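You operate a simulated robot arm through the tools that you are given. There is no shell and no other tool. Be economical: measure what you need, move in short steps, check, and stop when the job is done.

The job below is to be done with a simulated robot arm. You get a single attempt, and the scene is never put back.

Task
Wind the reel up to the count on the winding card and take it off.
Fine: guide IN to wind, OUT before you lift; reel flat on the bench; don't reset the counter; the full reel stays on its spindle.

The check looks at the end state, three seconds after you hand in, the way a careful person would. Anything else that was tipped, shoved, dropped, spilled or broken makes it a failure.

Robot
A 6-joint arm with a two-finger parallel gripper, fixed in place. Base frame: the origin is at the foot of the arm, x ahead of it, y to its left, z up; the work surface is at about z = 32. Lengths are in mm, angles in degrees, forces in N, time in s.
With the tool pointing down near the work surface it reaches from about 200 to 460 mm from the base axis. Its first joint turns from -70.0 to 70.0 degrees. Payload 1.9 kg.
Tool frame: the origin (TCP) lies between the finger pads and is the grasp point; the fingertips stand 23 mm ahead of it; z points along the fingers, y is the line along which they close. Largest opening 94 mm; finger width 38, thickness 10; the body of the gripper, 54 by 96 mm, starts 39 mm behind the TCP.
Orientation is that of the tool frame in the base frame, as a unit quaternion [x, y, z, w]. With the fingers straight down and closing along the base's y, the tool's x points along the base's -x, its y along +y and its z along -z.

Tools
- The arm moves only by the tool move_arm. Its argument "moves" is a list of rows, each a list of 7 numbers: the shift along the base's x, y, z in units of 20 mm (1.0 is 20 mm), then the turn, a rotation vector about the base's x, y, z in units of 6 degrees (1.0 is 6 degrees), then the opening, from 0 (shut) to 1 (fully open). In form: [[dx, dy, dz, wx, wy, wz, grip], ...]. A call has 1 to 20 rows; each row shifts and turns the commanded pose from where the row before left it. A call with a number of a shift or a turn outside -1 to 1 is refused whole. Each row takes 0.2 s and may step no farther than 50 mm and 8.6 degrees from the row before; otherwise, or with a gripper value out of range, the whole call is refused. Where a pose cannot be reached the arm comes as near as it can. A force on the tool above 70 N (or 10 N above the force at the start of the call, whichever is more), or a blocked arm, ends the call early, and 0.2 s more pass. Each finger travels about 108 mm/s and halts on what it meets, pressing with about 27 N; the grip force reading is that of the motor and also rises with nothing between the fingers. The clock runs only during rows and for 0.2 s after the last one: add rows that do not move to give the fingers time. It gives the time, the measured TCP pose, the force on the tool (base axes), the opening and the grip force at its end, in the units of the frame above (readings bear some noise).
- Cameras (640 x 400 px; columns grow to the right, rows downward): "scene" is fixed at [61.4, 318.8, 419.9]; the picture's right is [-0.70, -0.72, 0.00], its down [-0.43, 0.42, -0.80] and it looks along [0.57, -0.56, -0.60] (base axes); focal length 214 px, centre (320, 200). "wrist" rides on the gripper at [-39, 0, -44] in the tool frame; the picture's right is [0.00, -1.00, 0.00], its down [0.97, 0.00, -0.24] and it looks along [0.24, 0.00, 0.97] (tool axes); focal length 218 px, centre (320, 200). There is no depth. A picture from a camera that has moved, and an enlarged one, comes with that camera's place and axes in the base frame and with its lens.
- capture(camera): a new picture of that camera. The clock stands still meanwhile.
- zoom(camera, box): a new picture of the part [left, top, right, bottom] of that camera's present view, enlarged. The clock stands still meanwhile.
- close_job(): hands the job in; it is judged then, once.

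Work in short steps. Places have to be worked out from the pictures, the camera data and where the tool is seen: move nearer, look again, correct. Check each grasp and each placing, and mend what went wrong. You have 120 turns and 68 pictures in all, those below and enlarged ones among them. Open the gripper and draw the arm clear of the work before you hand the job in, unless the task says otherwise; then end with one line.

The tools are called after "Emit:" by a JSON object that holds its "op" and its "data". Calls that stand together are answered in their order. move_arm: Moves the arm, as the interface text tells. Its arguments: {"type":"object","properties":{"moves":{"type":"array"}},"required":["moves"]} The other tools are called the same way: capture (camera) takes a picture; zoom (camera, box) takes an enlarged picture of a part of a camera's view; close_job () hands the job in.

At the start:

```text
clock: 0.0
eef_pos: [316.1, 4.9, 325.0]
orientation: [0.001, 1.0, 0.0, 0.0]
force: [-0.8, -0.3, 0.0]
finger_gap: 93.8
finger_force: 0.0
```

scene: 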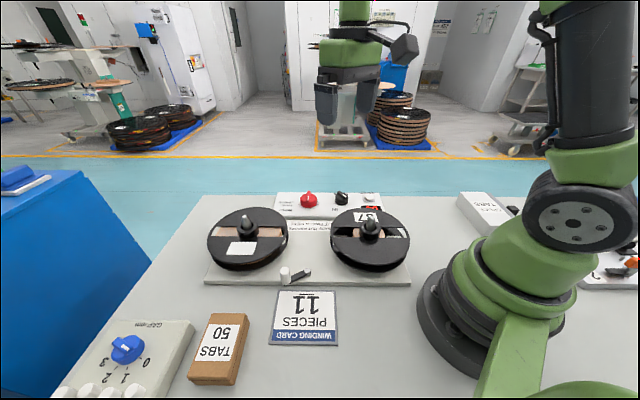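
wrist: 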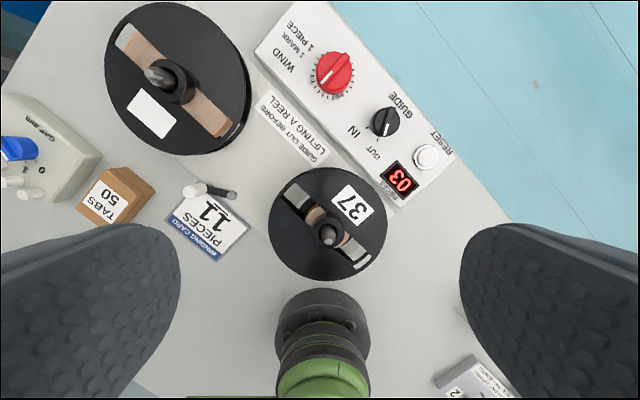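

I'll look closely at the winder panel, the reels and the card before moving.

Emit:
{"op": "zoom", "data": {"camera": "wrist", "box": [240, 0, 480, 150]}}

Emit:
{"op": "zoom", "data": {"camera": "wrist", "box": [240, 90, 480, 290]}}

Emit:
{"op": "zoom", "data": {"camera": "wrist", "box": [0, 0, 280, 260]}}

Emit:
{"op": "zoom", "data": {"camera": "scene", "box": [180, 170, 440, 350]}}

```text
2.67 times, centred on (360, 75) of wrist
camera zoom: at [353.8, 3.1, 369.8], right [0.0, -1.0, 0.0], down [-0.97, 0.0, 0.24], along [-0.24, 0.0, -0.97], focal length 582 px, centre (213, 533)
```

zoom: 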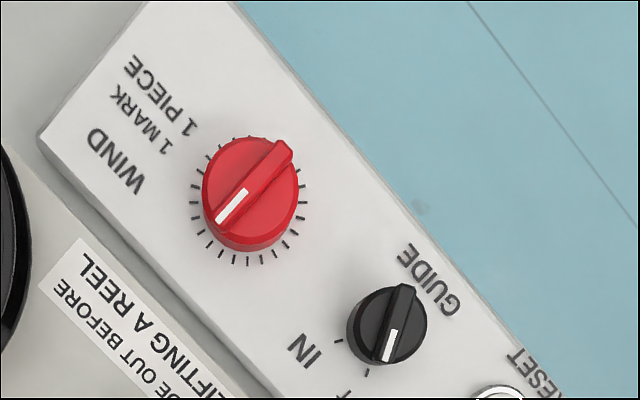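

```text
2.00 times, centred on (360, 190) of wrist
camera zoom: at [353.8, 3.1, 369.8], right [0.0, -1.0, 0.0], down [-0.97, 0.0, 0.24], along [-0.24, 0.0, -0.97], focal length 436 px, centre (240, 220)
```

zoom: 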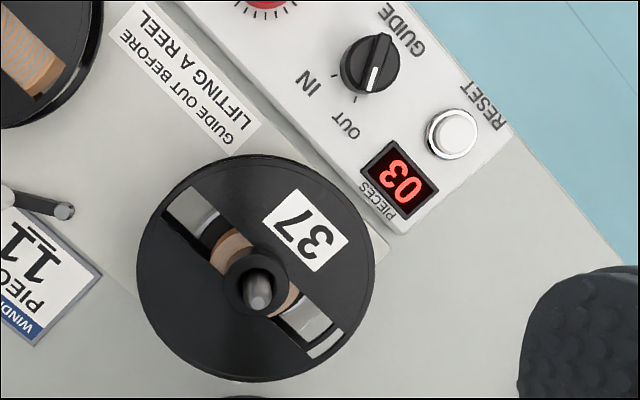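

```text
1.54 times, centred on (140, 130) of wrist
camera zoom: at [353.8, 3.1, 369.8], right [0.0, -1.0, 0.0], down [-0.97, 0.0, 0.24], along [-0.24, 0.0, -0.97], focal length 336 px, centre (597, 308)
```

zoom: 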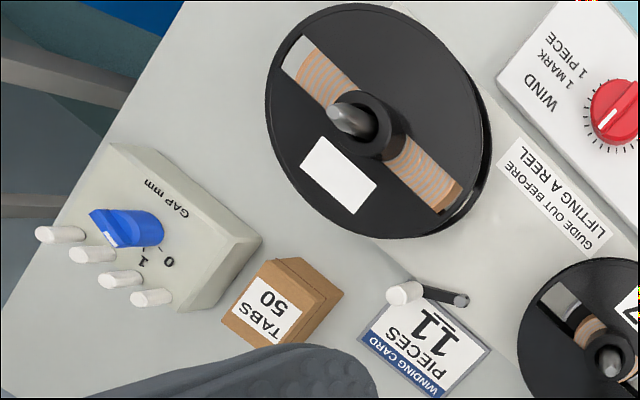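

```text
2.22 times, centred on (310, 260) of scene
camera zoom: at [61.4, 318.8, 419.9], right [-0.7, -0.72, 0.0], down [-0.43, 0.42, -0.8], along [0.57, -0.56, -0.6], focal length 477 px, centre (342, 67)
```

zoom: 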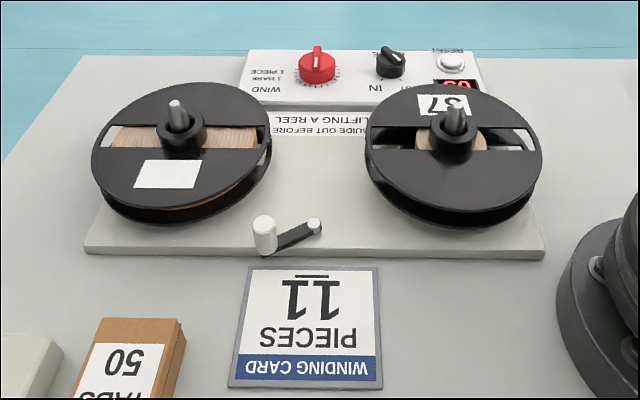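

Emit:
{"op": "zoom", "data": {"camera": "wrist", "box": [340, 90, 460, 210]}}

Emit:
{"op": "zoom", "data": {"camera": "scene", "box": [270, 180, 390, 240]}}

Emit:
{"op": "zoom", "data": {"camera": "scene", "box": [440, 170, 640, 310]}}

Emit:
{"op": "zoom", "data": {"camera": "wrist", "box": [140, 140, 300, 280]}}

```text
3.33 times, centred on (400, 150) of wrist
camera zoom: at [353.8, 3.1, 369.8], right [0.0, -1.0, 0.0], down [-0.97, 0.0, 0.24], along [-0.24, 0.0, -0.97], focal length 728 px, centre (53, 367)
```

zoom: 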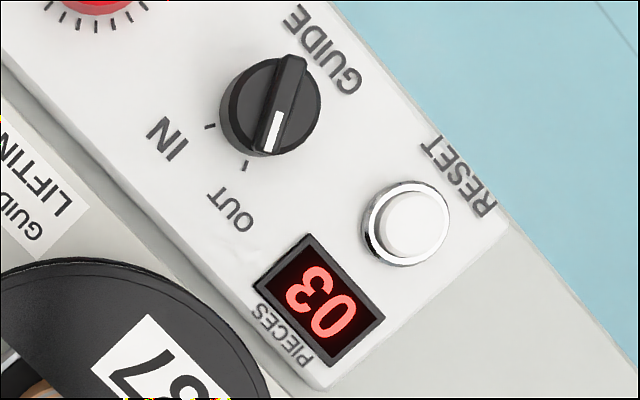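

```text
5.33 times, centred on (330, 210) of scene
camera zoom: at [61.4, 318.8, 419.9], right [-0.7, -0.72, 0.0], down [-0.43, 0.42, -0.8], along [0.57, -0.56, -0.6], focal length 1144 px, centre (267, 147)
```

zoom: 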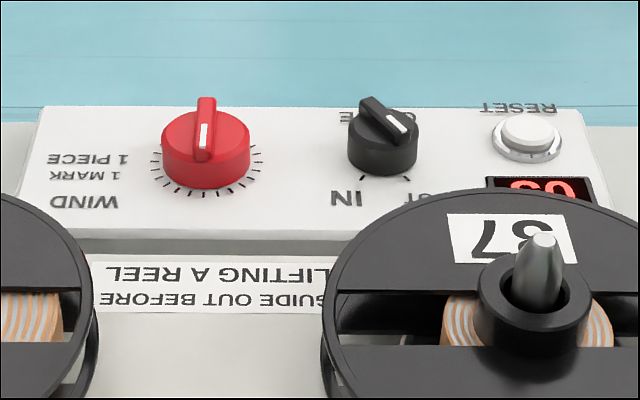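

```text
2.86 times, centred on (540, 240) of scene
camera zoom: at [61.4, 318.8, 419.9], right [-0.7, -0.72, 0.0], down [-0.43, 0.42, -0.8], along [0.57, -0.56, -0.6], focal length 613 px, centre (-309, 86)
```

zoom: 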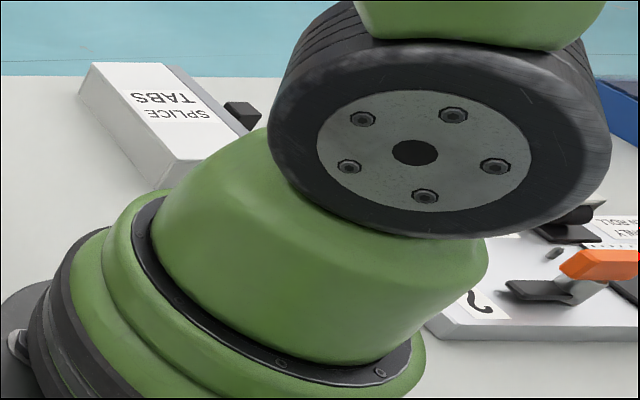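

```text
2.86 times, centred on (220, 210) of wrist
camera zoom: at [353.8, 3.1, 369.8], right [0.0, -1.0, 0.0], down [-0.97, 0.0, 0.24], along [-0.24, 0.0, -0.97], focal length 624 px, centre (606, 171)
```

zoom: 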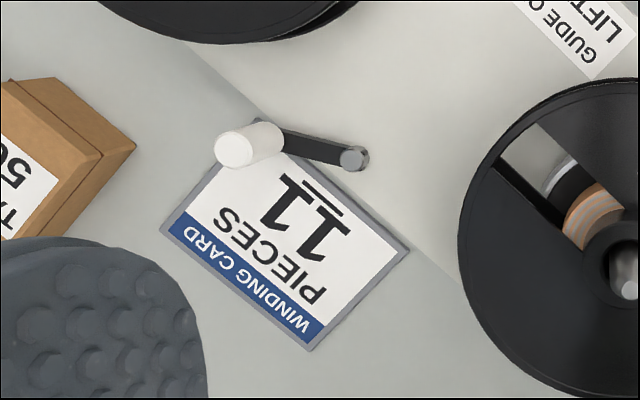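

Count is 03, the card says 11 (8 marks to wind), and the guide is OUT. I'll approach the guide knob, estimated near (384,-79), with a narrower opening and take a closer look.

Emit:
{"op": "move_arm", "data": {"moves": [[0.3, -0.5, -0.9, 0, 0, 0, 0.66], [0.3, -0.5, -0.9, 0, 0, 0, 0.66], [0.3, -0.5, -0.9, 0, 0, 0, 0.66], [0.3, -0.5, -0.9, 0, 0, 0, 0.66], [0.3, -0.5, -0.9, 0, 0, 0, 0.66], [0.3, -0.5, -0.9, 0, 0, 0, 0.66], [0.3, -0.5, -0.9, 0, 0, 0, 0.66]]}}

Emit:
{"op": "capture", "data": {"camera": "wrist"}}

Emit:
{"op": "capture", "data": {"camera": "scene"}}

```text
clock: 1.6
eef_pos: [356.5, -66.2, 199.3]
orientation: [0.0, 1.0, 0.0, 0.0]
force: [-0.4, 0.0, 0.9]
finger_gap: 62.1
finger_force: 0.0
```

```text
57 pictures are left
camera wrist: at [396.3, -67.3, 243.4], right [0.0, -1.0, 0.0], down [-0.97, 0.0, 0.24], along [-0.24, 0.0, -0.97], focal length 218 px, centre (320, 200)
```

wrist: 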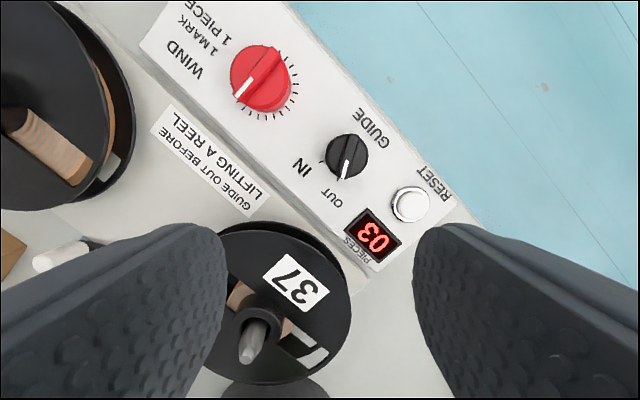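

```text
56 pictures are left
```

scene: 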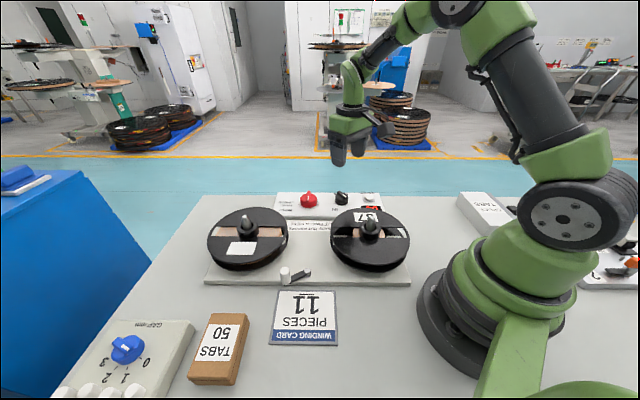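

Triangulating both views puts the guide knob at about (388,-90), top around z 45–55. I'll go above it, yaw about -11° to line up with its bar, and look again.

Emit:
{"op": "move_arm", "data": {"moves": [[0.315, -0.24, -0.9, 0, 0, -0.36, 0.66], [0.315, -0.24, -0.9, 0, 0, -0.36, 0.66], [0.315, -0.24, -0.9, 0, 0, -0.36, 0.66], [0.315, -0.24, -0.9, 0, 0, -0.36, 0.66], [0.315, -0.24, -0.9, 0, 0, -0.36, 0.66], [0, 0, 0, 0, 0, 0, 0.66]]}}

Emit:
{"op": "capture", "data": {"camera": "wrist"}}

Emit:
{"op": "zoom", "data": {"camera": "scene", "box": [260, 130, 420, 230]}}

```text
clock: 3.0
eef_pos: [388.0, -89.6, 108.2]
orientation: [0.094, 0.996, 0.0, -0.001]
force: [0.1, 0.0, 0.1]
finger_gap: 61.9
finger_force: 0.1
```

```text
55 pictures are left
camera wrist: at [426.4, -98.4, 153.2], right [-0.19, -0.98, 0.0], down [-0.95, 0.18, 0.24], along [-0.24, 0.05, -0.97], focal length 218 px, centre (320, 200)
```

wrist: 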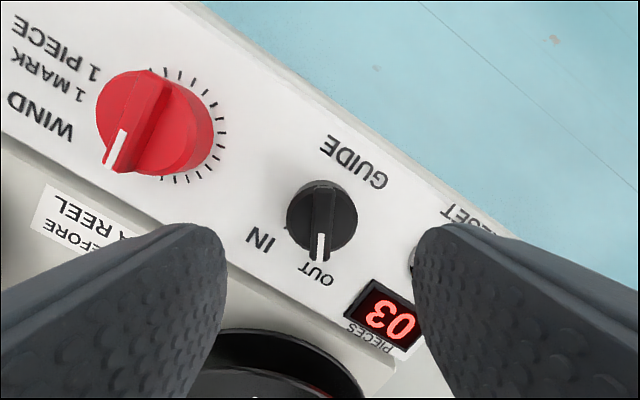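

```text
4.00 times, centred on (340, 180) of scene
camera zoom: at [61.4, 318.8, 419.9], right [-0.7, -0.72, 0.0], down [-0.43, 0.42, -0.8], along [0.57, -0.56, -0.6], focal length 858 px, centre (240, 280)
```

zoom: 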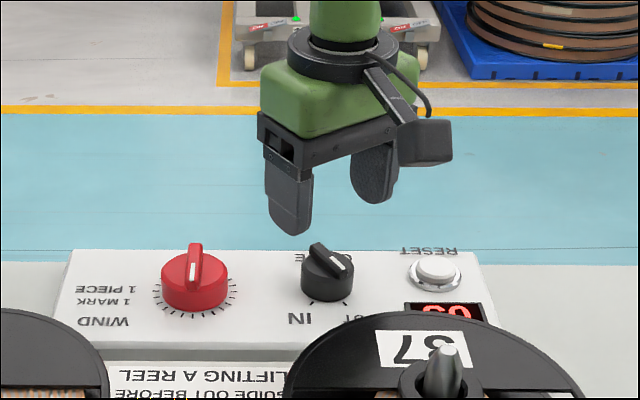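

The bar is aligned with the pads; the knob centre is at about (393,-92). I'll correct, narrow to ~50 mm to stay clear of RESET, and descend partway.

Emit:
{"op": "move_arm", "data": {"moves": [[0.25, -0.15, 0, 0, 0, 0, 0.53], [0, 0, -0.6, 0, 0, 0, 0.53], [0, 0, -0.6, 0, 0, 0, 0.53], [0, 0, -0.4, 0, 0, 0, 0.53], [0, 0, 0, 0, 0, 0, 0.53]]}}

Emit:
{"op": "capture", "data": {"camera": "wrist"}}

Emit:
{"op": "zoom", "data": {"camera": "scene", "box": [280, 150, 400, 225]}}

```text
clock: 4.2
eef_pos: [394.0, -92.6, 78.4]
orientation: [0.094, 0.996, 0.0, 0.0]
force: [0.1, -0.4, -0.2]
finger_gap: 49.8
finger_force: 0.1
```

```text
53 pictures are left
camera wrist: at [431.9, -101.4, 122.2], right [-0.19, -0.98, 0.0], down [-0.95, 0.18, 0.24], along [-0.23, 0.05, -0.97], focal length 218 px, centre (320, 200)
```

wrist: 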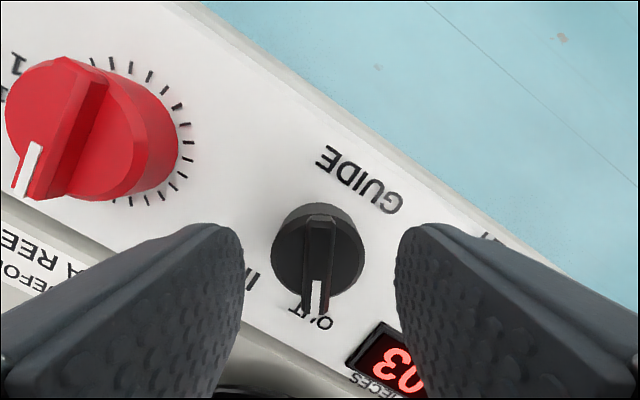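

```text
5.33 times, centred on (340, 188) of scene
camera zoom: at [61.4, 318.8, 419.9], right [-0.7, -0.72, 0.0], down [-0.43, 0.42, -0.8], along [0.57, -0.56, -0.6], focal length 1144 px, centre (213, 267)
```

zoom: 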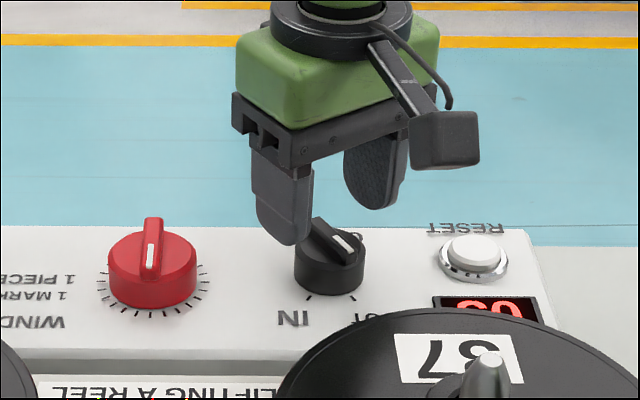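

The knob is centred between the fingers and its top is near z 45. Fingertips are at z 55, so I'll descend about 12 mm and check.

Emit:
{"op": "move_arm", "data": {"moves": [[0, 0, -0.3, 0, 0, 0, 0.53], [0, 0, -0.3, 0, 0, 0, 0.53], [0, 0, 0, 0, 0, 0, 0.53]]}}

Emit:
{"op": "zoom", "data": {"camera": "scene", "box": [300, 160, 380, 210]}}

Emit:
{"op": "capture", "data": {"camera": "wrist"}}

```text
clock: 5.0
eef_pos: [393.7, -92.6, 66.3]
orientation: [0.094, 0.996, 0.0, 0.001]
force: [0.4, 0.1, 0.0]
finger_gap: 49.8
finger_force: 0.0
```

```text
8.00 times, centred on (340, 185) of scene
camera zoom: at [61.4, 318.8, 419.9], right [-0.7, -0.72, 0.0], down [-0.43, 0.42, -0.8], along [0.57, -0.56, -0.6], focal length 1716 px, centre (160, 320)
```

zoom: 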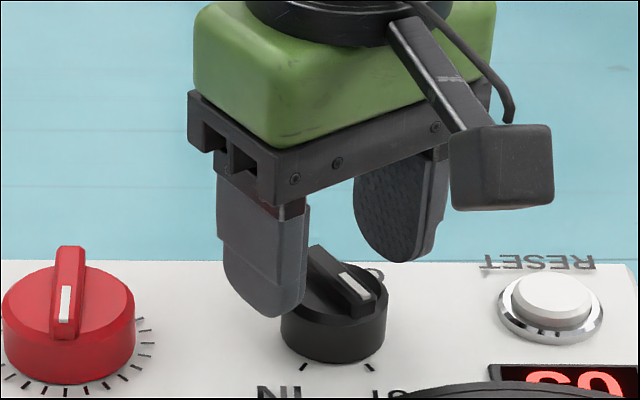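

```text
50 pictures are left
camera wrist: at [431.4, -101.1, 109.8], right [-0.19, -0.98, 0.0], down [-0.95, 0.18, 0.24], along [-0.24, 0.05, -0.97], focal length 218 px, centre (320, 200)
```

wrist: 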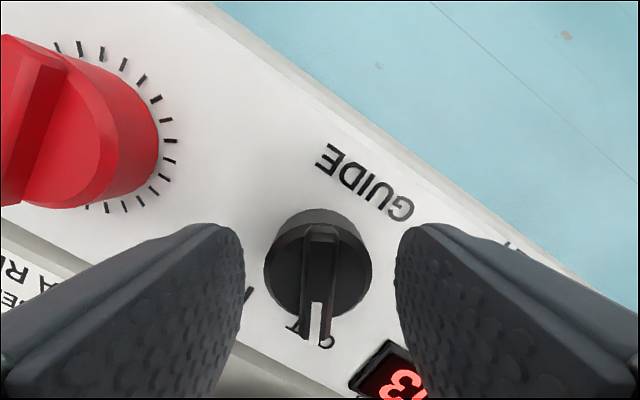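

Tips still look above the panel, so I'll ease down another 6 mm while watching the force.

Emit:
{"op": "move_arm", "data": {"moves": [[0, 0, -0.15, 0, 0, 0, 0.53], [0, 0, -0.15, 0, 0, 0, 0.53], [0, 0, 0, 0, 0, 0, 0.53]]}}

Emit:
{"op": "zoom", "data": {"camera": "scene", "box": [300, 160, 380, 210]}}

```text
clock: 5.8
eef_pos: [393.0, -91.6, 60.4]
orientation: [0.094, 0.996, 0.001, 0.0]
force: [0.2, -0.3, 0.8]
finger_gap: 49.8
finger_force: 0.0
```

```text
8.00 times, centred on (340, 185) of scene
camera zoom: at [61.4, 318.8, 419.9], right [-0.7, -0.72, 0.0], down [-0.43, 0.42, -0.8], along [0.57, -0.56, -0.6], focal length 1716 px, centre (160, 320)
```

zoom: 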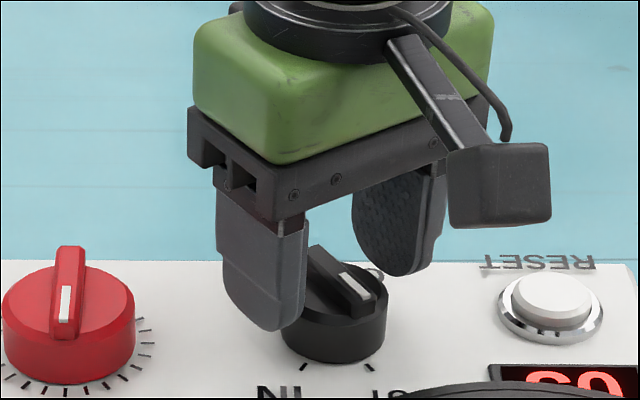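

The move scaled at about 2.5 px/mm, leaving roughly 12 mm to the panel. I'll descend 7 mm more and close on the knob.

Emit:
{"op": "move_arm", "data": {"moves": [[0, 0, -0.2, 0, 0, 0, 0.53], [0, 0, -0.15, 0, 0, 0, 0.53], [0, 0, 0, 0, 0, 0, 0.45], [0, 0, 0, 0, 0, 0, 0.25], [0, 0, 0, 0, 0, 0, 0.25]]}}

Emit:
{"op": "capture", "data": {"camera": "wrist"}}

Emit:
{"op": "zoom", "data": {"camera": "scene", "box": [300, 160, 380, 210]}}

```text
clock: 7.0
eef_pos: [393.8, -91.6, 52.0]
orientation: [0.094, 0.996, 0.001, -0.001]
force: [7.1, 13.0, -5.2]
finger_gap: 39.3
finger_force: 45.2
```

```text
48 pictures are left
camera wrist: at [431.7, -100.5, 96.3], right [-0.19, -0.98, 0.0], down [-0.95, 0.18, 0.24], along [-0.23, 0.05, -0.97], focal length 218 px, centre (320, 200)
```

wrist: 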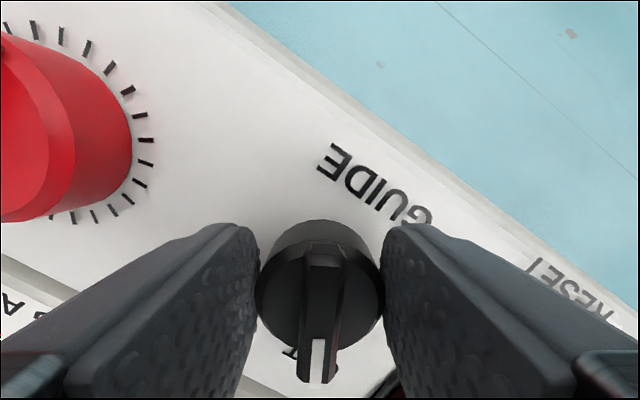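

```text
8.00 times, centred on (340, 185) of scene
camera zoom: at [61.4, 318.8, 420.0], right [-0.7, -0.72, 0.0], down [-0.43, 0.42, -0.8], along [0.57, -0.56, -0.6], focal length 1716 px, centre (160, 320)
```

zoom: 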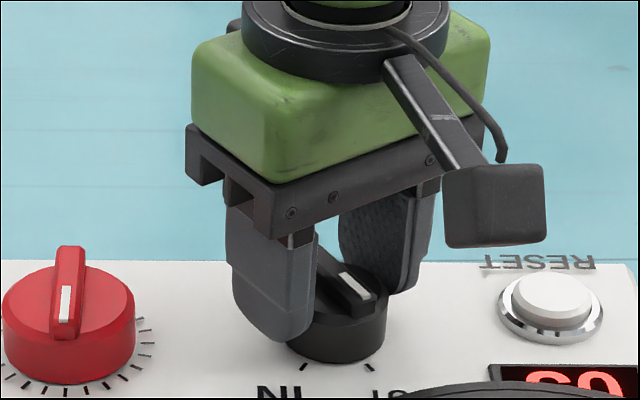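

The knob is gripped (39.3 mm). Now I'll turn it clockwise from above, about 48°, towards IN and check.

Emit:
{"op": "move_arm", "data": {"moves": [[0, 0.04, 0, 0, 0, -1, 0.25], [0, 0, 0, 0, 0, -1, 0.25], [0, 0, 0, 0, 0, -1, 0.25], [0, 0, 0, 0, 0, -1, 0.25], [0, 0, 0, 0, 0, -1, 0.25], [0, 0, 0, 0, 0, -1, 0.25], [0, 0, 0, 0, 0, -1, 0.25], [0, 0, 0, 0, 0, -1, 0.25], [0, 0, 0, 0, 0, 0, 0.25]]}}

Emit:
{"op": "zoom", "data": {"camera": "scene", "box": [300, 160, 380, 210]}}

Emit:
{"op": "capture", "data": {"camera": "wrist"}}

```text
clock: 8.8
eef_pos: [390.6, -94.6, 52.8]
orientation: [0.472, 0.882, -0.004, -0.004]
force: [-7.0, -1.7, 3.1]
finger_gap: 39.0
finger_force: 45.0
stopped in row 8: the force on the tool passed its limit (the readings are from after the stop); the commanded pose is now the measured one
```

```text
8.00 times, centred on (340, 185) of scene
camera zoom: at [61.3, 318.8, 419.9], right [-0.7, -0.72, 0.0], down [-0.43, 0.42, -0.8], along [0.57, -0.56, -0.6], focal length 1716 px, centre (160, 320)
```

zoom: 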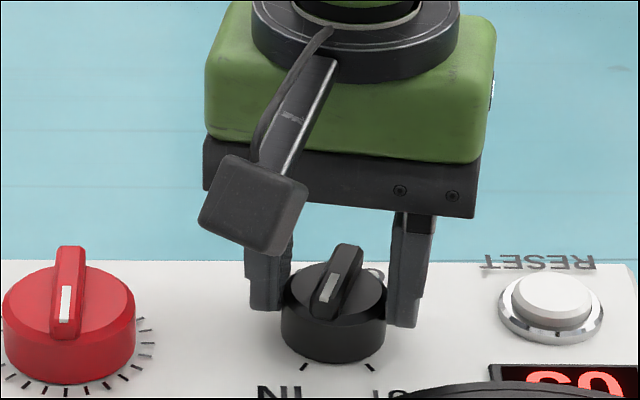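

```text
45 pictures are left
camera wrist: at [412.3, -128.5, 96.1], right [-0.83, -0.55, 0.01], down [-0.54, 0.81, 0.24], along [-0.14, 0.2, -0.97], focal length 218 px, centre (320, 200)
```

wrist: 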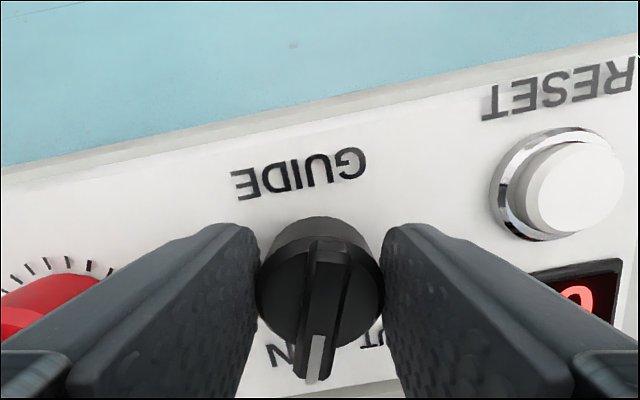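

The knob hit its stop at IN (turned ~45.5°). I'll release, rise, and check the guide arm and display.

Emit:
{"op": "move_arm", "data": {"moves": [[0, 0, 0, 0, 0, 0, 0.53], [0, 0, 0, 0, 0, 0, 0.53], [0, 0, 0.5, 0, 0, 0, 0.53], [0, 0, 0.9, 0, 0, 0, 0.6], [0, 0, 0.9, 0, 0, 0, 0.75], [0.4, 0.5, 0.4, 0, 0, 1, 0.75], [0.4, 0.6, 0, 0, 0, 1, 0.75], [0.4, 0.6, 0, 0, 0, 1, 0.75], [0.4, 0.6, 0, 0, 0, 1, 0.75], [0.4, 0.6, 0, 0, 0, 1, 0.75], [0.4, 0.6, 0, 0, 0, 1, 0.75], [0, 0, 0, 0, 0, 0, 0.75]]}}

Emit:
{"op": "capture", "data": {"camera": "wrist"}}

Emit:
{"op": "zoom", "data": {"camera": "scene", "box": [200, 150, 424, 290]}}

```text
clock: 11.4
eef_pos: [438.6, -24.5, 105.7]
orientation: [0.174, 0.985, -0.005, -0.003]
force: [-0.4, -0.1, -0.2]
finger_gap: 70.4
finger_force: 0.1
```

```text
44 pictures are left
camera wrist: at [474.9, -39.4, 149.7], right [-0.35, -0.94, 0.01], down [-0.91, 0.34, 0.24], along [-0.23, 0.07, -0.97], focal length 218 px, centre (320, 200)
```

wrist: 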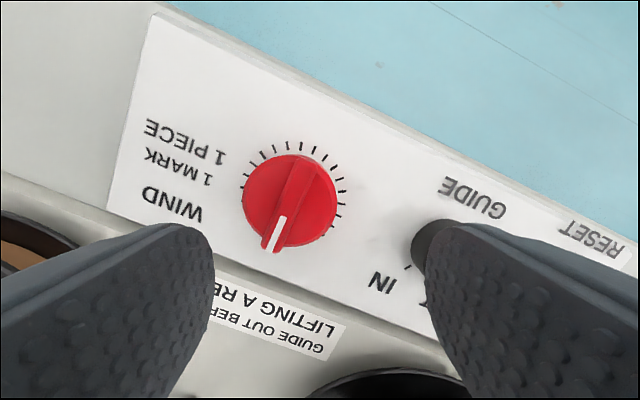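

```text
2.86 times, centred on (312, 220) of scene
camera zoom: at [61.4, 318.8, 419.9], right [-0.7, -0.72, 0.0], down [-0.43, 0.42, -0.8], along [0.57, -0.56, -0.6], focal length 613 px, centre (343, 143)
```

zoom: 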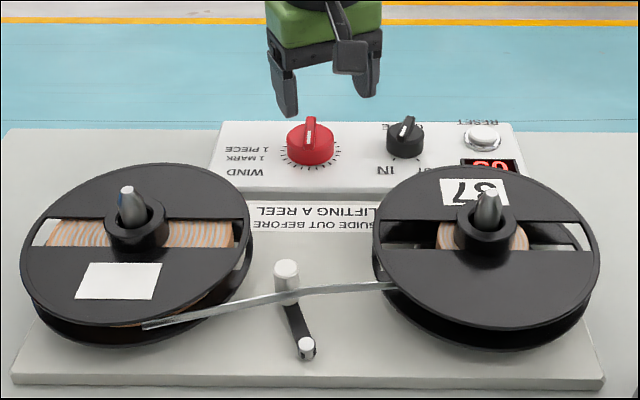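

The guide swung in and tape is running between the reels. The wind knob centre is at about (453.5,-17.5); I'll move over it and descend partway.

Emit:
{"op": "move_arm", "data": {"moves": [[0.4, 0.2, 0, 0, 0, 0, 0.7], [0.35, 0.15, 0, 0, 0, 0, 0.66], [0, 0, -0.7, 0, 0, 0, 0.66], [0, 0, -0.7, 0, 0, 0, 0.66], [0, 0, 0, 0, 0, 0, 0.66]]}}

Emit:
{"op": "capture", "data": {"camera": "wrist"}}

```text
clock: 12.6
eef_pos: [453.4, -16.3, 77.0]
orientation: [0.176, 0.984, -0.006, -0.003]
force: [0.1, -0.3, -0.1]
finger_gap: 62.2
finger_force: 0.2
```

```text
42 pictures are left
camera wrist: at [490.1, -32.3, 121.7], right [-0.35, -0.94, 0.01], down [-0.91, 0.34, 0.24], along [-0.23, 0.07, -0.97], focal length 218 px, centre (320, 200)
```

wrist: 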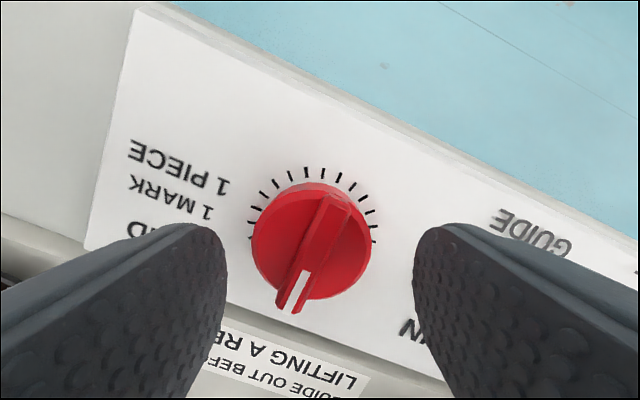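

The knob is ~4 mm further out (+x) and slightly left. I'll correct, descend to grip height, and check reach.

Emit:
{"op": "move_arm", "data": {"moves": [[0.2, 0.07, -0.3, 0, 0, 0, 0.66], [0, 0, -0.4, 0, 0, 0, 0.66], [0, 0, -0.4, 0, 0, 0, 0.66], [0, 0, 0, 0, 0, 0, 0.66]]}}

Emit:
{"op": "capture", "data": {"camera": "wrist"}}

Emit:
{"op": "zoom", "data": {"camera": "scene", "box": [260, 160, 388, 240]}}

```text
clock: 13.6
eef_pos: [456.8, -15.7, 56.7]
orientation: [0.177, 0.984, -0.004, -0.003]
force: [0.2, 0.4, 0.1]
finger_gap: 62.0
finger_force: 0.0
```

```text
41 pictures are left
camera wrist: at [493.9, -30.6, 99.9], right [-0.35, -0.94, 0.01], down [-0.91, 0.34, 0.24], along [-0.23, 0.08, -0.97], focal length 218 px, centre (320, 200)
```

wrist: 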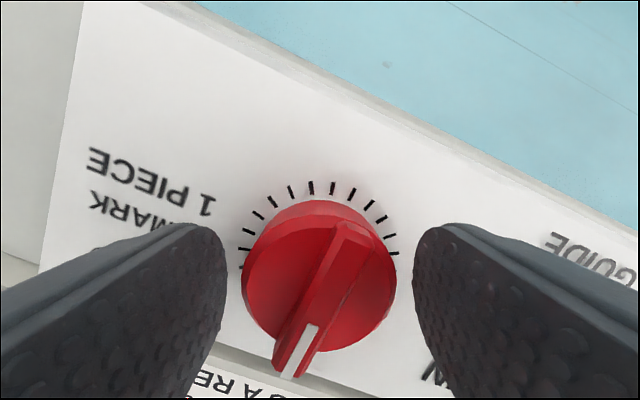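

```text
5.00 times, centred on (324, 200) of scene
camera zoom: at [61.4, 318.8, 419.9], right [-0.7, -0.72, 0.0], down [-0.43, 0.42, -0.8], along [0.57, -0.56, -0.6], focal length 1072 px, centre (300, 200)
```

zoom: 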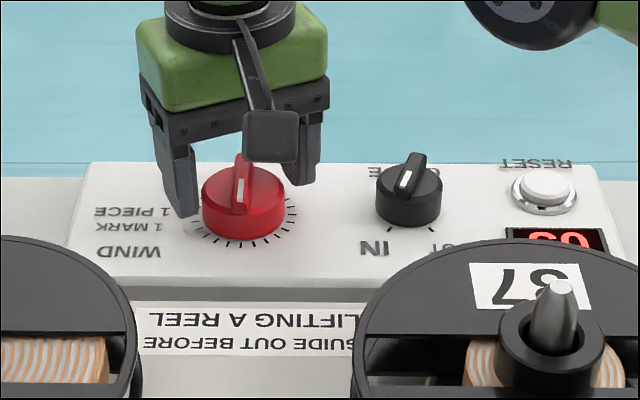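

Nearly centred; a final 2.5 mm nudge outward, down 3 mm, then close on the knob.

Emit:
{"op": "move_arm", "data": {"moves": [[0.11, -0.03, -0.15, 0, 0, 0, 0.66], [0, 0, 0, 0, 0, 0, 0.55], [0, 0, 0, 0, 0, 0, 0.35], [0, 0, 0, 0, 0, 0, 0.35]]}}

Emit:
{"op": "capture", "data": {"camera": "wrist"}}

```text
clock: 14.6
eef_pos: [458.1, -16.0, 53.0]
orientation: [0.176, 0.984, -0.004, -0.003]
force: [5.1, 6.0, -3.4]
finger_gap: 49.5
finger_force: 45.4
```

```text
39 pictures are left
camera wrist: at [494.1, -30.5, 97.3], right [-0.35, -0.94, 0.01], down [-0.91, 0.34, 0.24], along [-0.23, 0.08, -0.97], focal length 218 px, centre (320, 200)
```

wrist: 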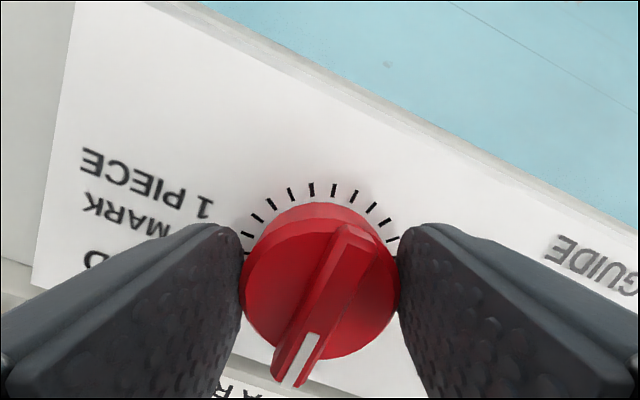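

Gripped at 49.5 mm. I'll turn clockwise 18° and read the counter's response.

Emit:
{"op": "move_arm", "data": {"moves": [[0, 0, 0, 0, 0, -1, 0.35], [0, 0, 0, 0, 0, -1, 0.35], [0, 0, 0, 0, 0, -1, 0.35], [0, 0, 0, 0, 0, 0, 0.35]]}}

Emit:
{"op": "zoom", "data": {"camera": "scene", "box": [290, 175, 394, 240]}}

```text
clock: 15.6
eef_pos: [456.7, -17.9, 53.1]
orientation: [0.329, 0.944, -0.005, -0.001]
force: [21.3, -7.1, -13.0]
finger_gap: 49.6
finger_force: 44.9
out of reach, approached as far as the arm can: row 2
```

```text
6.15 times, centred on (342, 208) of scene
camera zoom: at [61.4, 318.7, 419.9], right [-0.7, -0.72, 0.0], down [-0.43, 0.42, -0.8], along [0.57, -0.56, -0.6], focal length 1320 px, centre (185, 154)
```

zoom: 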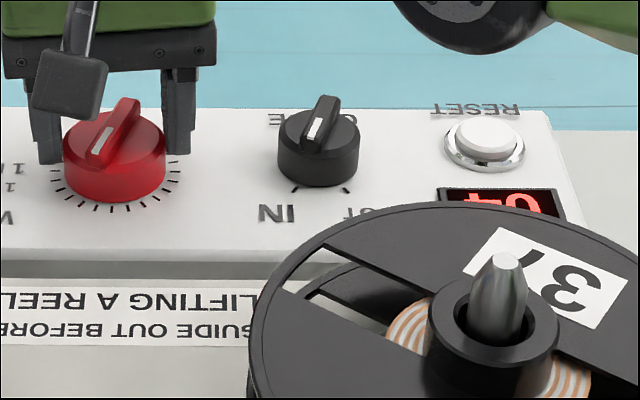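

Clockwise adds: 04 after 18°. Continuing another 42° and reading again.

Emit:
{"op": "move_arm", "data": {"moves": [[0, 0, 0, 0, 0, -1, 0.35], [0, 0, 0, 0, 0, -1, 0.35], [0, 0, 0, 0, 0, -1, 0.35], [0, 0, 0, 0, 0, -1, 0.35], [0, 0, 0, 0, 0, -1, 0.35], [0, 0, 0, 0, 0, -1, 0.35], [0, 0, 0, 0, 0, -1, 0.35], [0, 0, 0, 0, 0, 0, 0.35]]}}

Emit:
{"op": "zoom", "data": {"camera": "scene", "box": [290, 175, 394, 240]}}

Emit:
{"op": "capture", "data": {"camera": "wrist"}}

```text
clock: 16.8
eef_pos: [455.1, -20.0, 53.6]
orientation: [0.568, 0.823, -0.008, -0.007]
force: [-11.5, -0.6, 6.9]
finger_gap: 49.6
finger_force: 45.0
stopped in row 6: the force on the tool passed its limit (the readings are from after the stop); the commanded pose is now the measured one
```

```text
6.15 times, centred on (342, 208) of scene
camera zoom: at [61.3, 318.8, 419.9], right [-0.7, -0.72, 0.0], down [-0.43, 0.42, -0.8], along [0.57, -0.56, -0.6], focal length 1320 px, centre (185, 154)
```

zoom: 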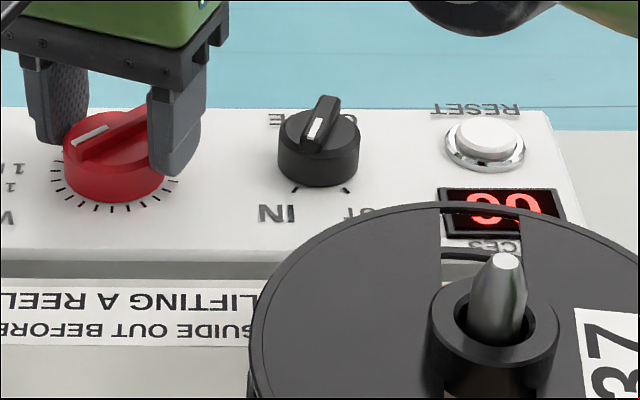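

```text
36 pictures are left
camera wrist: at [469.2, -56.4, 97.2], right [-0.93, -0.36, 0.02], down [-0.34, 0.91, 0.24], along [-0.11, 0.22, -0.97], focal length 218 px, centre (320, 200)
```

wrist: 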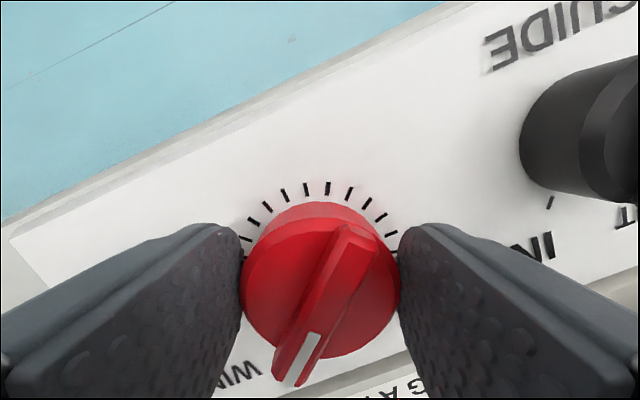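

Turned 49° so far, reading 06 as expected (15° per mark). Remaining 71°; continuing in smaller batches.

Emit:
{"op": "move_arm", "data": {"moves": [[0, 0, 0, 0, 0, -1, 0.35], [0, 0, 0, 0, 0, -1, 0.35], [0, 0, 0, 0, 0, -1, 0.35], [0, 0, 0, 0, 0, -1, 0.35], [0, 0, 0, 0, 0, 0, 0.35]]}}

```text
clock: 18.0
eef_pos: [453.1, -17.0, 52.7]
orientation: [0.728, 0.685, -0.008, -0.014]
force: [-57.8, -6.5, 26.1]
finger_gap: 49.7
finger_force: 44.8
```

Force of -58 N in x shows I'm pressing outward on the knob; I'll back off 2.5 mm to relieve it.

Emit:
{"op": "move_arm", "data": {"moves": [[-0.12, 0, 0, 0, 0, 0, 0.35], [0, 0, 0, 0, 0, 0, 0.35]]}}

```text
clock: 18.6
eef_pos: [454.3, -17.4, 53.2]
orientation: [0.725, 0.688, -0.006, -0.011]
force: [-24.3, 5.3, 1.3]
finger_gap: 49.6
finger_force: 44.6
```

Emit:
{"op": "move_arm", "data": {"moves": [[-0.06, 0, 0, 0, 0, -0.5, 0.35], [0, 0, 0, 0, 0, -1, 0.35], [0, 0, 0, 0, 0, -1, 0.35], [0, 0, 0, 0, 0, -1, 0.35], [0, 0, 0, 0, 0, 0, 0.35]]}}

Emit:
{"op": "zoom", "data": {"camera": "scene", "box": [290, 175, 394, 240]}}

```text
clock: 19.8
eef_pos: [452.7, -16.4, 54.0]
orientation: [0.84, 0.542, -0.007, -0.015]
force: [-49.9, 21.2, 14.0]
finger_gap: 49.9
finger_force: 45.2
```

```text
6.15 times, centred on (342, 208) of scene
camera zoom: at [61.3, 318.8, 420.0], right [-0.7, -0.72, 0.0], down [-0.43, 0.42, -0.8], along [0.57, -0.56, -0.6], focal length 1320 px, centre (185, 154)
```

zoom: 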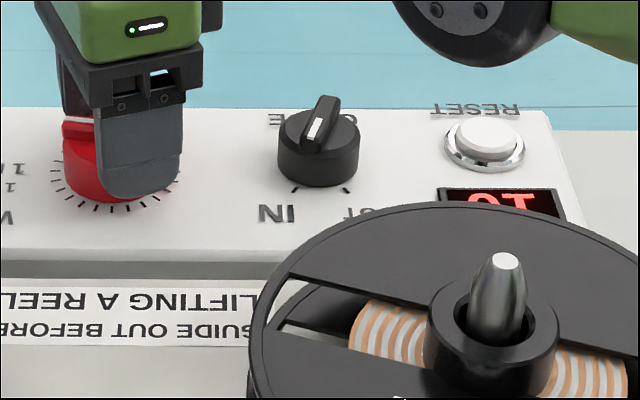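

Yaw shows 94° turned; the counter seems to read 10. Zooming to read it precisely.

Emit:
{"op": "zoom", "data": {"camera": "scene", "box": [355, 200, 387, 220]}}

Emit:
{"op": "capture", "data": {"camera": "wrist"}}

```text
16.00 times, centred on (371, 210) of scene
camera zoom: at [61.3, 318.8, 420.0], right [-0.7, -0.72, 0.0], down [-0.43, 0.42, -0.8], along [0.57, -0.56, -0.6], focal length 3432 px, centre (-496, 40)
```

zoom: 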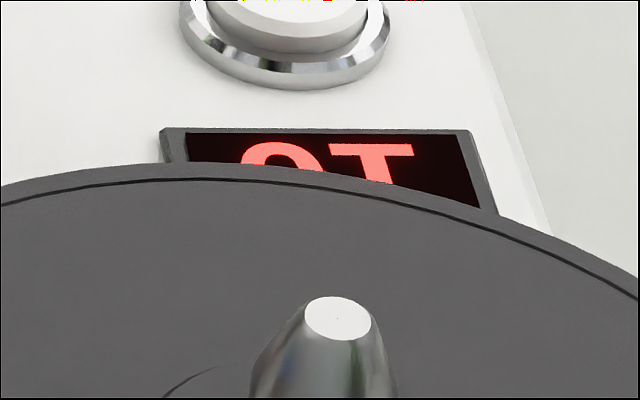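

```text
33 pictures are left
camera wrist: at [436.7, -54.6, 96.5], right [-0.91, 0.41, 0.03], down [0.41, 0.88, 0.25], along [0.07, 0.24, -0.97], focal length 218 px, centre (320, 200)
```

wrist: 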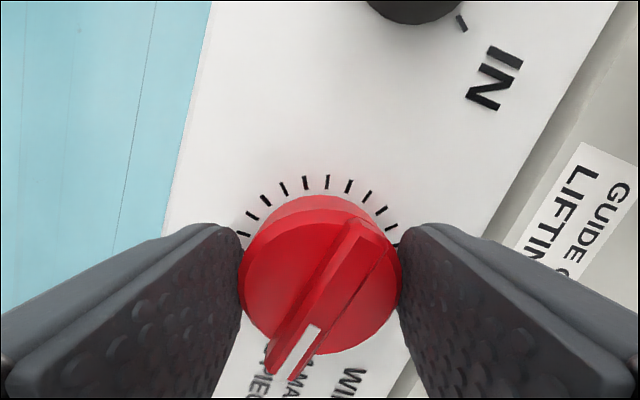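

It reads 10: the knob is at about 100° (bar tilted ~6° in the grip). About 20° remain; I'll relieve the side load while turning 18°.

Emit:
{"op": "move_arm", "data": {"moves": [[-0.08, 0.04, 0, 0, 0, -0.8, 0.35], [-0.04, 0, 0, 0, 0, -0.8, 0.35], [0, 0, 0, 0, 0, -0.8, 0.35], [0, 0, 0, 0, 0, -0.6, 0.35], [0, 0, 0, 0, 0, 0, 0.35]]}}

Emit:
{"op": "zoom", "data": {"camera": "scene", "box": [355, 200, 387, 220]}}

Emit:
{"op": "capture", "data": {"camera": "wrist"}}

```text
clock: 21.0
eef_pos: [452.9, -14.3, 52.7]
orientation: [0.914, 0.404, -0.005, -0.018]
force: [-35.1, 33.1, 9.1]
finger_gap: 49.4
finger_force: 44.8
out of reach, approached as far as the arm can: row 1
```

```text
16.00 times, centred on (371, 210) of scene
camera zoom: at [61.3, 318.7, 420.0], right [-0.7, -0.72, 0.0], down [-0.43, 0.42, -0.8], along [0.57, -0.56, -0.6], focal length 3432 px, centre (-496, 40)
```

zoom: 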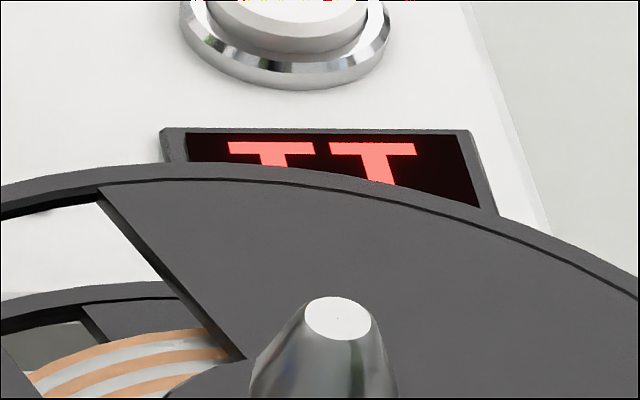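

```text
31 pictures are left
camera wrist: at [427.2, -46.3, 96.4], right [-0.74, 0.67, 0.04], down [0.66, 0.71, 0.24], along [0.14, 0.21, -0.97], focal length 218 px, centre (320, 200)
```

wrist: 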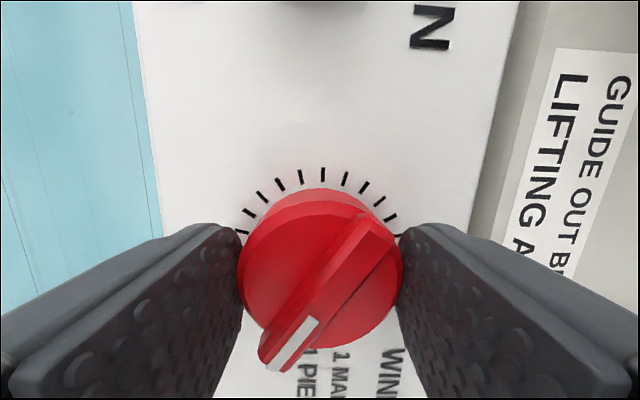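

Counter reads 11 with the pointer about on the 8th mark. I'll release, rise, and travel to the guide knob, yawing back to match its bar (-56°).

Emit:
{"op": "move_arm", "data": {"moves": [[0, 0, 0, 0, 0, 0, 0.55], [0, 0, 0, 0, 0, 0, 0.7], [0, 0, 0, 0, 0, 0, 0.7], [0, 0, 0.6, 0, 0, 0, 0.7], [0, 0, 1, 0, 0, 0, 0.7], [0, 0, 1, 0, 0, 0, 0.6], [0, 0, 0, 0, 0, 0, 0.6]]}}

Emit:
{"op": "zoom", "data": {"camera": "scene", "box": [200, 165, 424, 305]}}

Emit:
{"op": "move_arm", "data": {"moves": [[-0.235, -0.3, 0, 0, 0, 1, 0.53], [-0.235, -0.3, 0, 0, 0, 1, 0.53], [-0.235, -0.3, 0, 0, 0, 1, 0.53], [-0.235, -0.3, 0, 0, 0, 1, 0.53], [-0.235, -0.3, 0, 0, 0, 1, 0.53], [-0.235, -0.3, 0, 0, 0, 1, 0.53], [-0.235, -0.3, 0, 0, 0, 1, 0.53], [-0.235, -0.3, 0, 0, 0, 1, 0.53], [-0.235, -0.3, 0, 0, 0, 1, 0.53], [-0.235, -0.3, 0, 0, 0, 1, 0.53], [-0.235, -0.3, 0, 0, 0, 1, 0.53], [-0.235, -0.3, 0, 0, 0, 1, 0.53], [-0.235, -0.3, 0, 0, 0, 0.7, 0.53], [0, 0, 0, 0, 0, 0, 0.53]]}}

Emit:
{"op": "capture", "data": {"camera": "wrist"}}

```text
clock: 22.6
eef_pos: [458.1, -17.9, 105.8]
orientation: [0.914, 0.406, -0.004, -0.011]
force: [-0.6, -0.4, -0.6]
finger_gap: 56.2
finger_force: 0.1
out of reach, approached as far as the arm can: row 4
```

```text
2.86 times, centred on (312, 235) of scene
camera zoom: at [61.4, 318.8, 419.9], right [-0.7, -0.72, 0.0], down [-0.43, 0.42, -0.8], along [0.57, -0.56, -0.6], focal length 613 px, centre (343, 100)
```

zoom: 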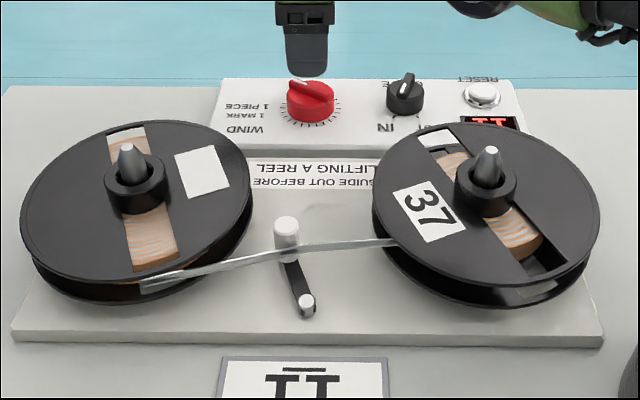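

```text
clock: 25.6
eef_pos: [445.6, -103.7, 101.9]
orientation: [0.467, 0.884, -0.009, -0.006]
force: [-0.4, -0.1, 0.4]
finger_gap: 49.6
finger_force: 0.0
out of reach, approached as far as the arm can: row 1, 2, 3, 4, 5, 6, 7, 8, 9, 10, 11, 12, 13
```

```text
29 pictures are left
camera wrist: at [468.4, -136.6, 147.6], right [-0.83, -0.56, 0.02], down [-0.54, 0.8, 0.24], along [-0.15, 0.19, -0.97], focal length 218 px, centre (320, 200)
```

wrist: 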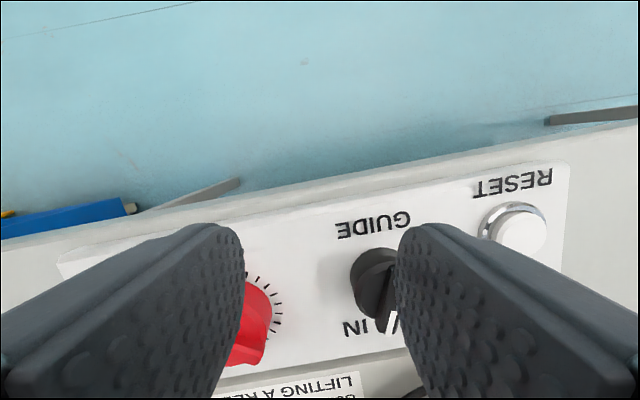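

The commanded pose had run beyond reach, so I ended too far out at (446,-104). I'll pull back in x at height and check the reading.

Emit:
{"op": "move_arm", "data": {"moves": [[-0.6, 0, 0, 0, 0, 0, 0.53], [-0.6, 0, 0, 0, 0, 0, 0.53], [-0.6, 0, 0, 0, 0, 0, 0.53], [0, 0, 0, 0, 0, 0, 0.53]]}}

```text
clock: 26.6
eef_pos: [444.8, -111.8, 103.1]
orientation: [0.467, 0.884, -0.009, -0.006]
force: [1.1, -0.4, 0.2]
finger_gap: 49.8
finger_force: 0.0
out of reach, approached as far as the arm can: row 1, 2, 3
```

Emit:
{"op": "move_arm", "data": {"moves": [[-0.8, 0.3, 0, 0, 0, 0, 0.53], [-0.8, 0.3, 0, 0, 0, 0, 0.53], [-0.8, 0.3, 0, 0, 0, 0, 0.53], [0, 0, 0, 0, 0, 0, 0.53]]}}

Emit:
{"op": "capture", "data": {"camera": "wrist"}}

```text
clock: 27.6
eef_pos: [444.4, -111.2, 103.1]
orientation: [0.468, 0.884, -0.008, -0.007]
force: [-0.2, 0.2, 0.4]
finger_gap: 50.1
finger_force: 0.1
out of reach, approached as far as the arm can: row 1, 2, 3
```

```text
28 pictures are left
camera wrist: at [466.5, -144.6, 147.0], right [-0.83, -0.56, 0.02], down [-0.54, 0.81, 0.24], along [-0.15, 0.19, -0.97], focal length 218 px, centre (320, 200)
```

wrist: 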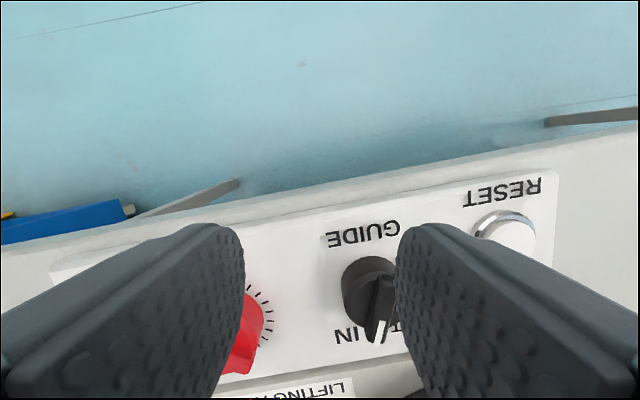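

The position isn't following inward; I suspect the extended arm is stuck at a singular/limit pose. I'll raise straight up a bit to test how it follows.

Emit:
{"op": "move_arm", "data": {"moves": [[0.5, 0, 0.7, 0, 0, 0, 0.53], [0.5, 0, 0.7, 0, 0, 0, 0.53], [0.5, 0, 0.7, 0, 0, 0, 0.53], [0, 0, 0, 0, 0, 0, 0.53]]}}

```text
clock: 28.6
eef_pos: [448.2, -99.6, 144.9]
orientation: [0.468, 0.884, -0.009, -0.007]
force: [0.4, 0.4, -0.6]
finger_gap: 49.7
finger_force: 0.0
out of reach, approached as far as the arm can: row 1, 2, 3
```

The reading follows my commanded angle and height but radius stays at 459, so the elbow seems stuck straight. I'll bring the command back out near the actual pose while higher, then move downwards so the elbow bends.

Emit:
{"op": "move_arm", "data": {"moves": [[1, -0.2, 0.7, 0, 0, 0, 0.53], [1, -0.2, 0.7, 0, 0, 0, 0.53], [1, -0.2, 0.7, 0, 0, 0, 0.53], [1, -0.2, 0.7, 0, 0, 0, 0.53], [0.2, 0, 0, 0, 0, 0, 0.53], [0, 0, -0.6, 0, 0, 0, 0.53], [0, 0, -0.6, 0, 0, 0, 0.53], [0, 0, 0, 0, 0, 0, 0.53]]}}

```text
clock: 30.4
eef_pos: [446.9, -86.3, 159.4]
orientation: [0.468, 0.884, -0.008, -0.006]
force: [-0.3, 0.3, -0.4]
finger_gap: 49.8
finger_force: 0.0
out of reach, approached as far as the arm can: row 1, 2, 3, 4, 5
```

Rows 6–7 tracked normally. Testing an inward step.

Emit:
{"op": "move_arm", "data": {"moves": [[-0.5, 0, 0, 0, 0, 0, 0.53], [-0.5, 0, 0, 0, 0, 0, 0.53], [0, 0, 0, 0, 0, 0, 0.53]]}}

```text
clock: 31.2
eef_pos: [426.4, -85.0, 159.7]
orientation: [0.468, 0.884, -0.008, -0.006]
force: [0.2, -1.2, 1.0]
finger_gap: 49.9
finger_force: 0.1
```

Tracking is normal again. Now over the guide knob at (392,-93) and down to z ≈ 85 for a look.

Emit:
{"op": "move_arm", "data": {"moves": [[-0.6, -0.14, -0.4, 0, 0, 0, 0.53], [-0.6, -0.14, -0.8, 0, 0, 0, 0.53], [-0.5, -0.12, -0.8, 0, 0, 0, 0.53], [0, 0, -0.8, 0, 0, 0, 0.53], [0, 0, -0.9, 0, 0, 0, 0.53], [0, 0, 0, 0, 0, 0, 0.53]]}}

Emit:
{"op": "capture", "data": {"camera": "wrist"}}

```text
clock: 32.6
eef_pos: [391.3, -91.6, 85.1]
orientation: [0.468, 0.884, -0.008, -0.006]
force: [0.3, 0.0, 0.0]
finger_gap: 49.9
finger_force: 0.0
```

```text
27 pictures are left
camera wrist: at [414.7, -125.9, 128.5], right [-0.83, -0.56, 0.02], down [-0.54, 0.81, 0.24], along [-0.15, 0.19, -0.97], focal length 218 px, centre (320, 200)
```

wrist: 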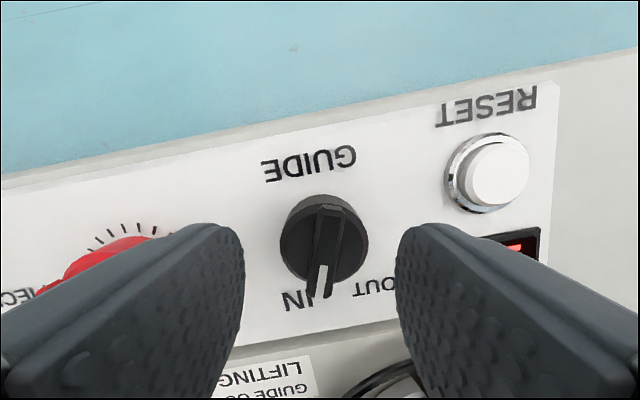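

Well centred, bar aligned. Descend to z 52, close on the knob, and turn counterclockwise 46° to OUT.

Emit:
{"op": "move_arm", "data": {"moves": [[0.02, -0.03, -0.6, 0, 0, 0, 0.53], [0, 0, -0.6, 0, 0, 0, 0.53], [0, 0, -0.45, 0, 0, 0, 0.53], [0, 0, 0, 0, 0, 0, 0.45], [0, 0, 0, 0, 0, 0, 0.25], [0, 0, 0, 0, 0, 0, 0.25]]}}

Emit:
{"op": "move_arm", "data": {"moves": [[0, 0, 0, 0, 0, 1, 0.25], [0, 0, 0, 0, 0, 1, 0.25], [0, 0, 0, 0, 0, 1, 0.25], [0, 0, 0, 0, 0, 1, 0.25], [0, 0, 0, 0, 0, 1, 0.25], [0, 0, 0, 0, 0, 1, 0.25], [0, 0, 0, 0, 0, 1, 0.25], [0, 0, 0, 0, 0, 0.7, 0.25], [0, 0, 0, 0, 0, 0, 0.25]]}}

Emit:
{"op": "zoom", "data": {"camera": "scene", "box": [210, 170, 418, 300]}}

```text
clock: 34.0
eef_pos: [392.7, -95.9, 51.8]
orientation: [0.469, 0.883, -0.01, -0.008]
force: [-35.8, -24.5, 13.9]
finger_gap: 39.1
finger_force: 44.8
```

```text
clock: 36.0
eef_pos: [394.0, -91.9, 51.9]
orientation: [0.083, 0.997, -0.008, -0.002]
force: [18.3, 41.1, -29.2]
finger_gap: 38.8
finger_force: 45.0
```

```text
3.08 times, centred on (314, 235) of scene
camera zoom: at [61.4, 318.7, 420.0], right [-0.7, -0.72, 0.0], down [-0.43, 0.42, -0.8], along [0.57, -0.56, -0.6], focal length 660 px, centre (338, 92)
```

zoom: 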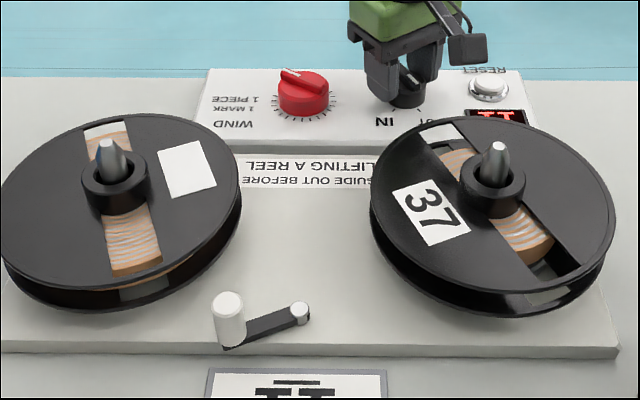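

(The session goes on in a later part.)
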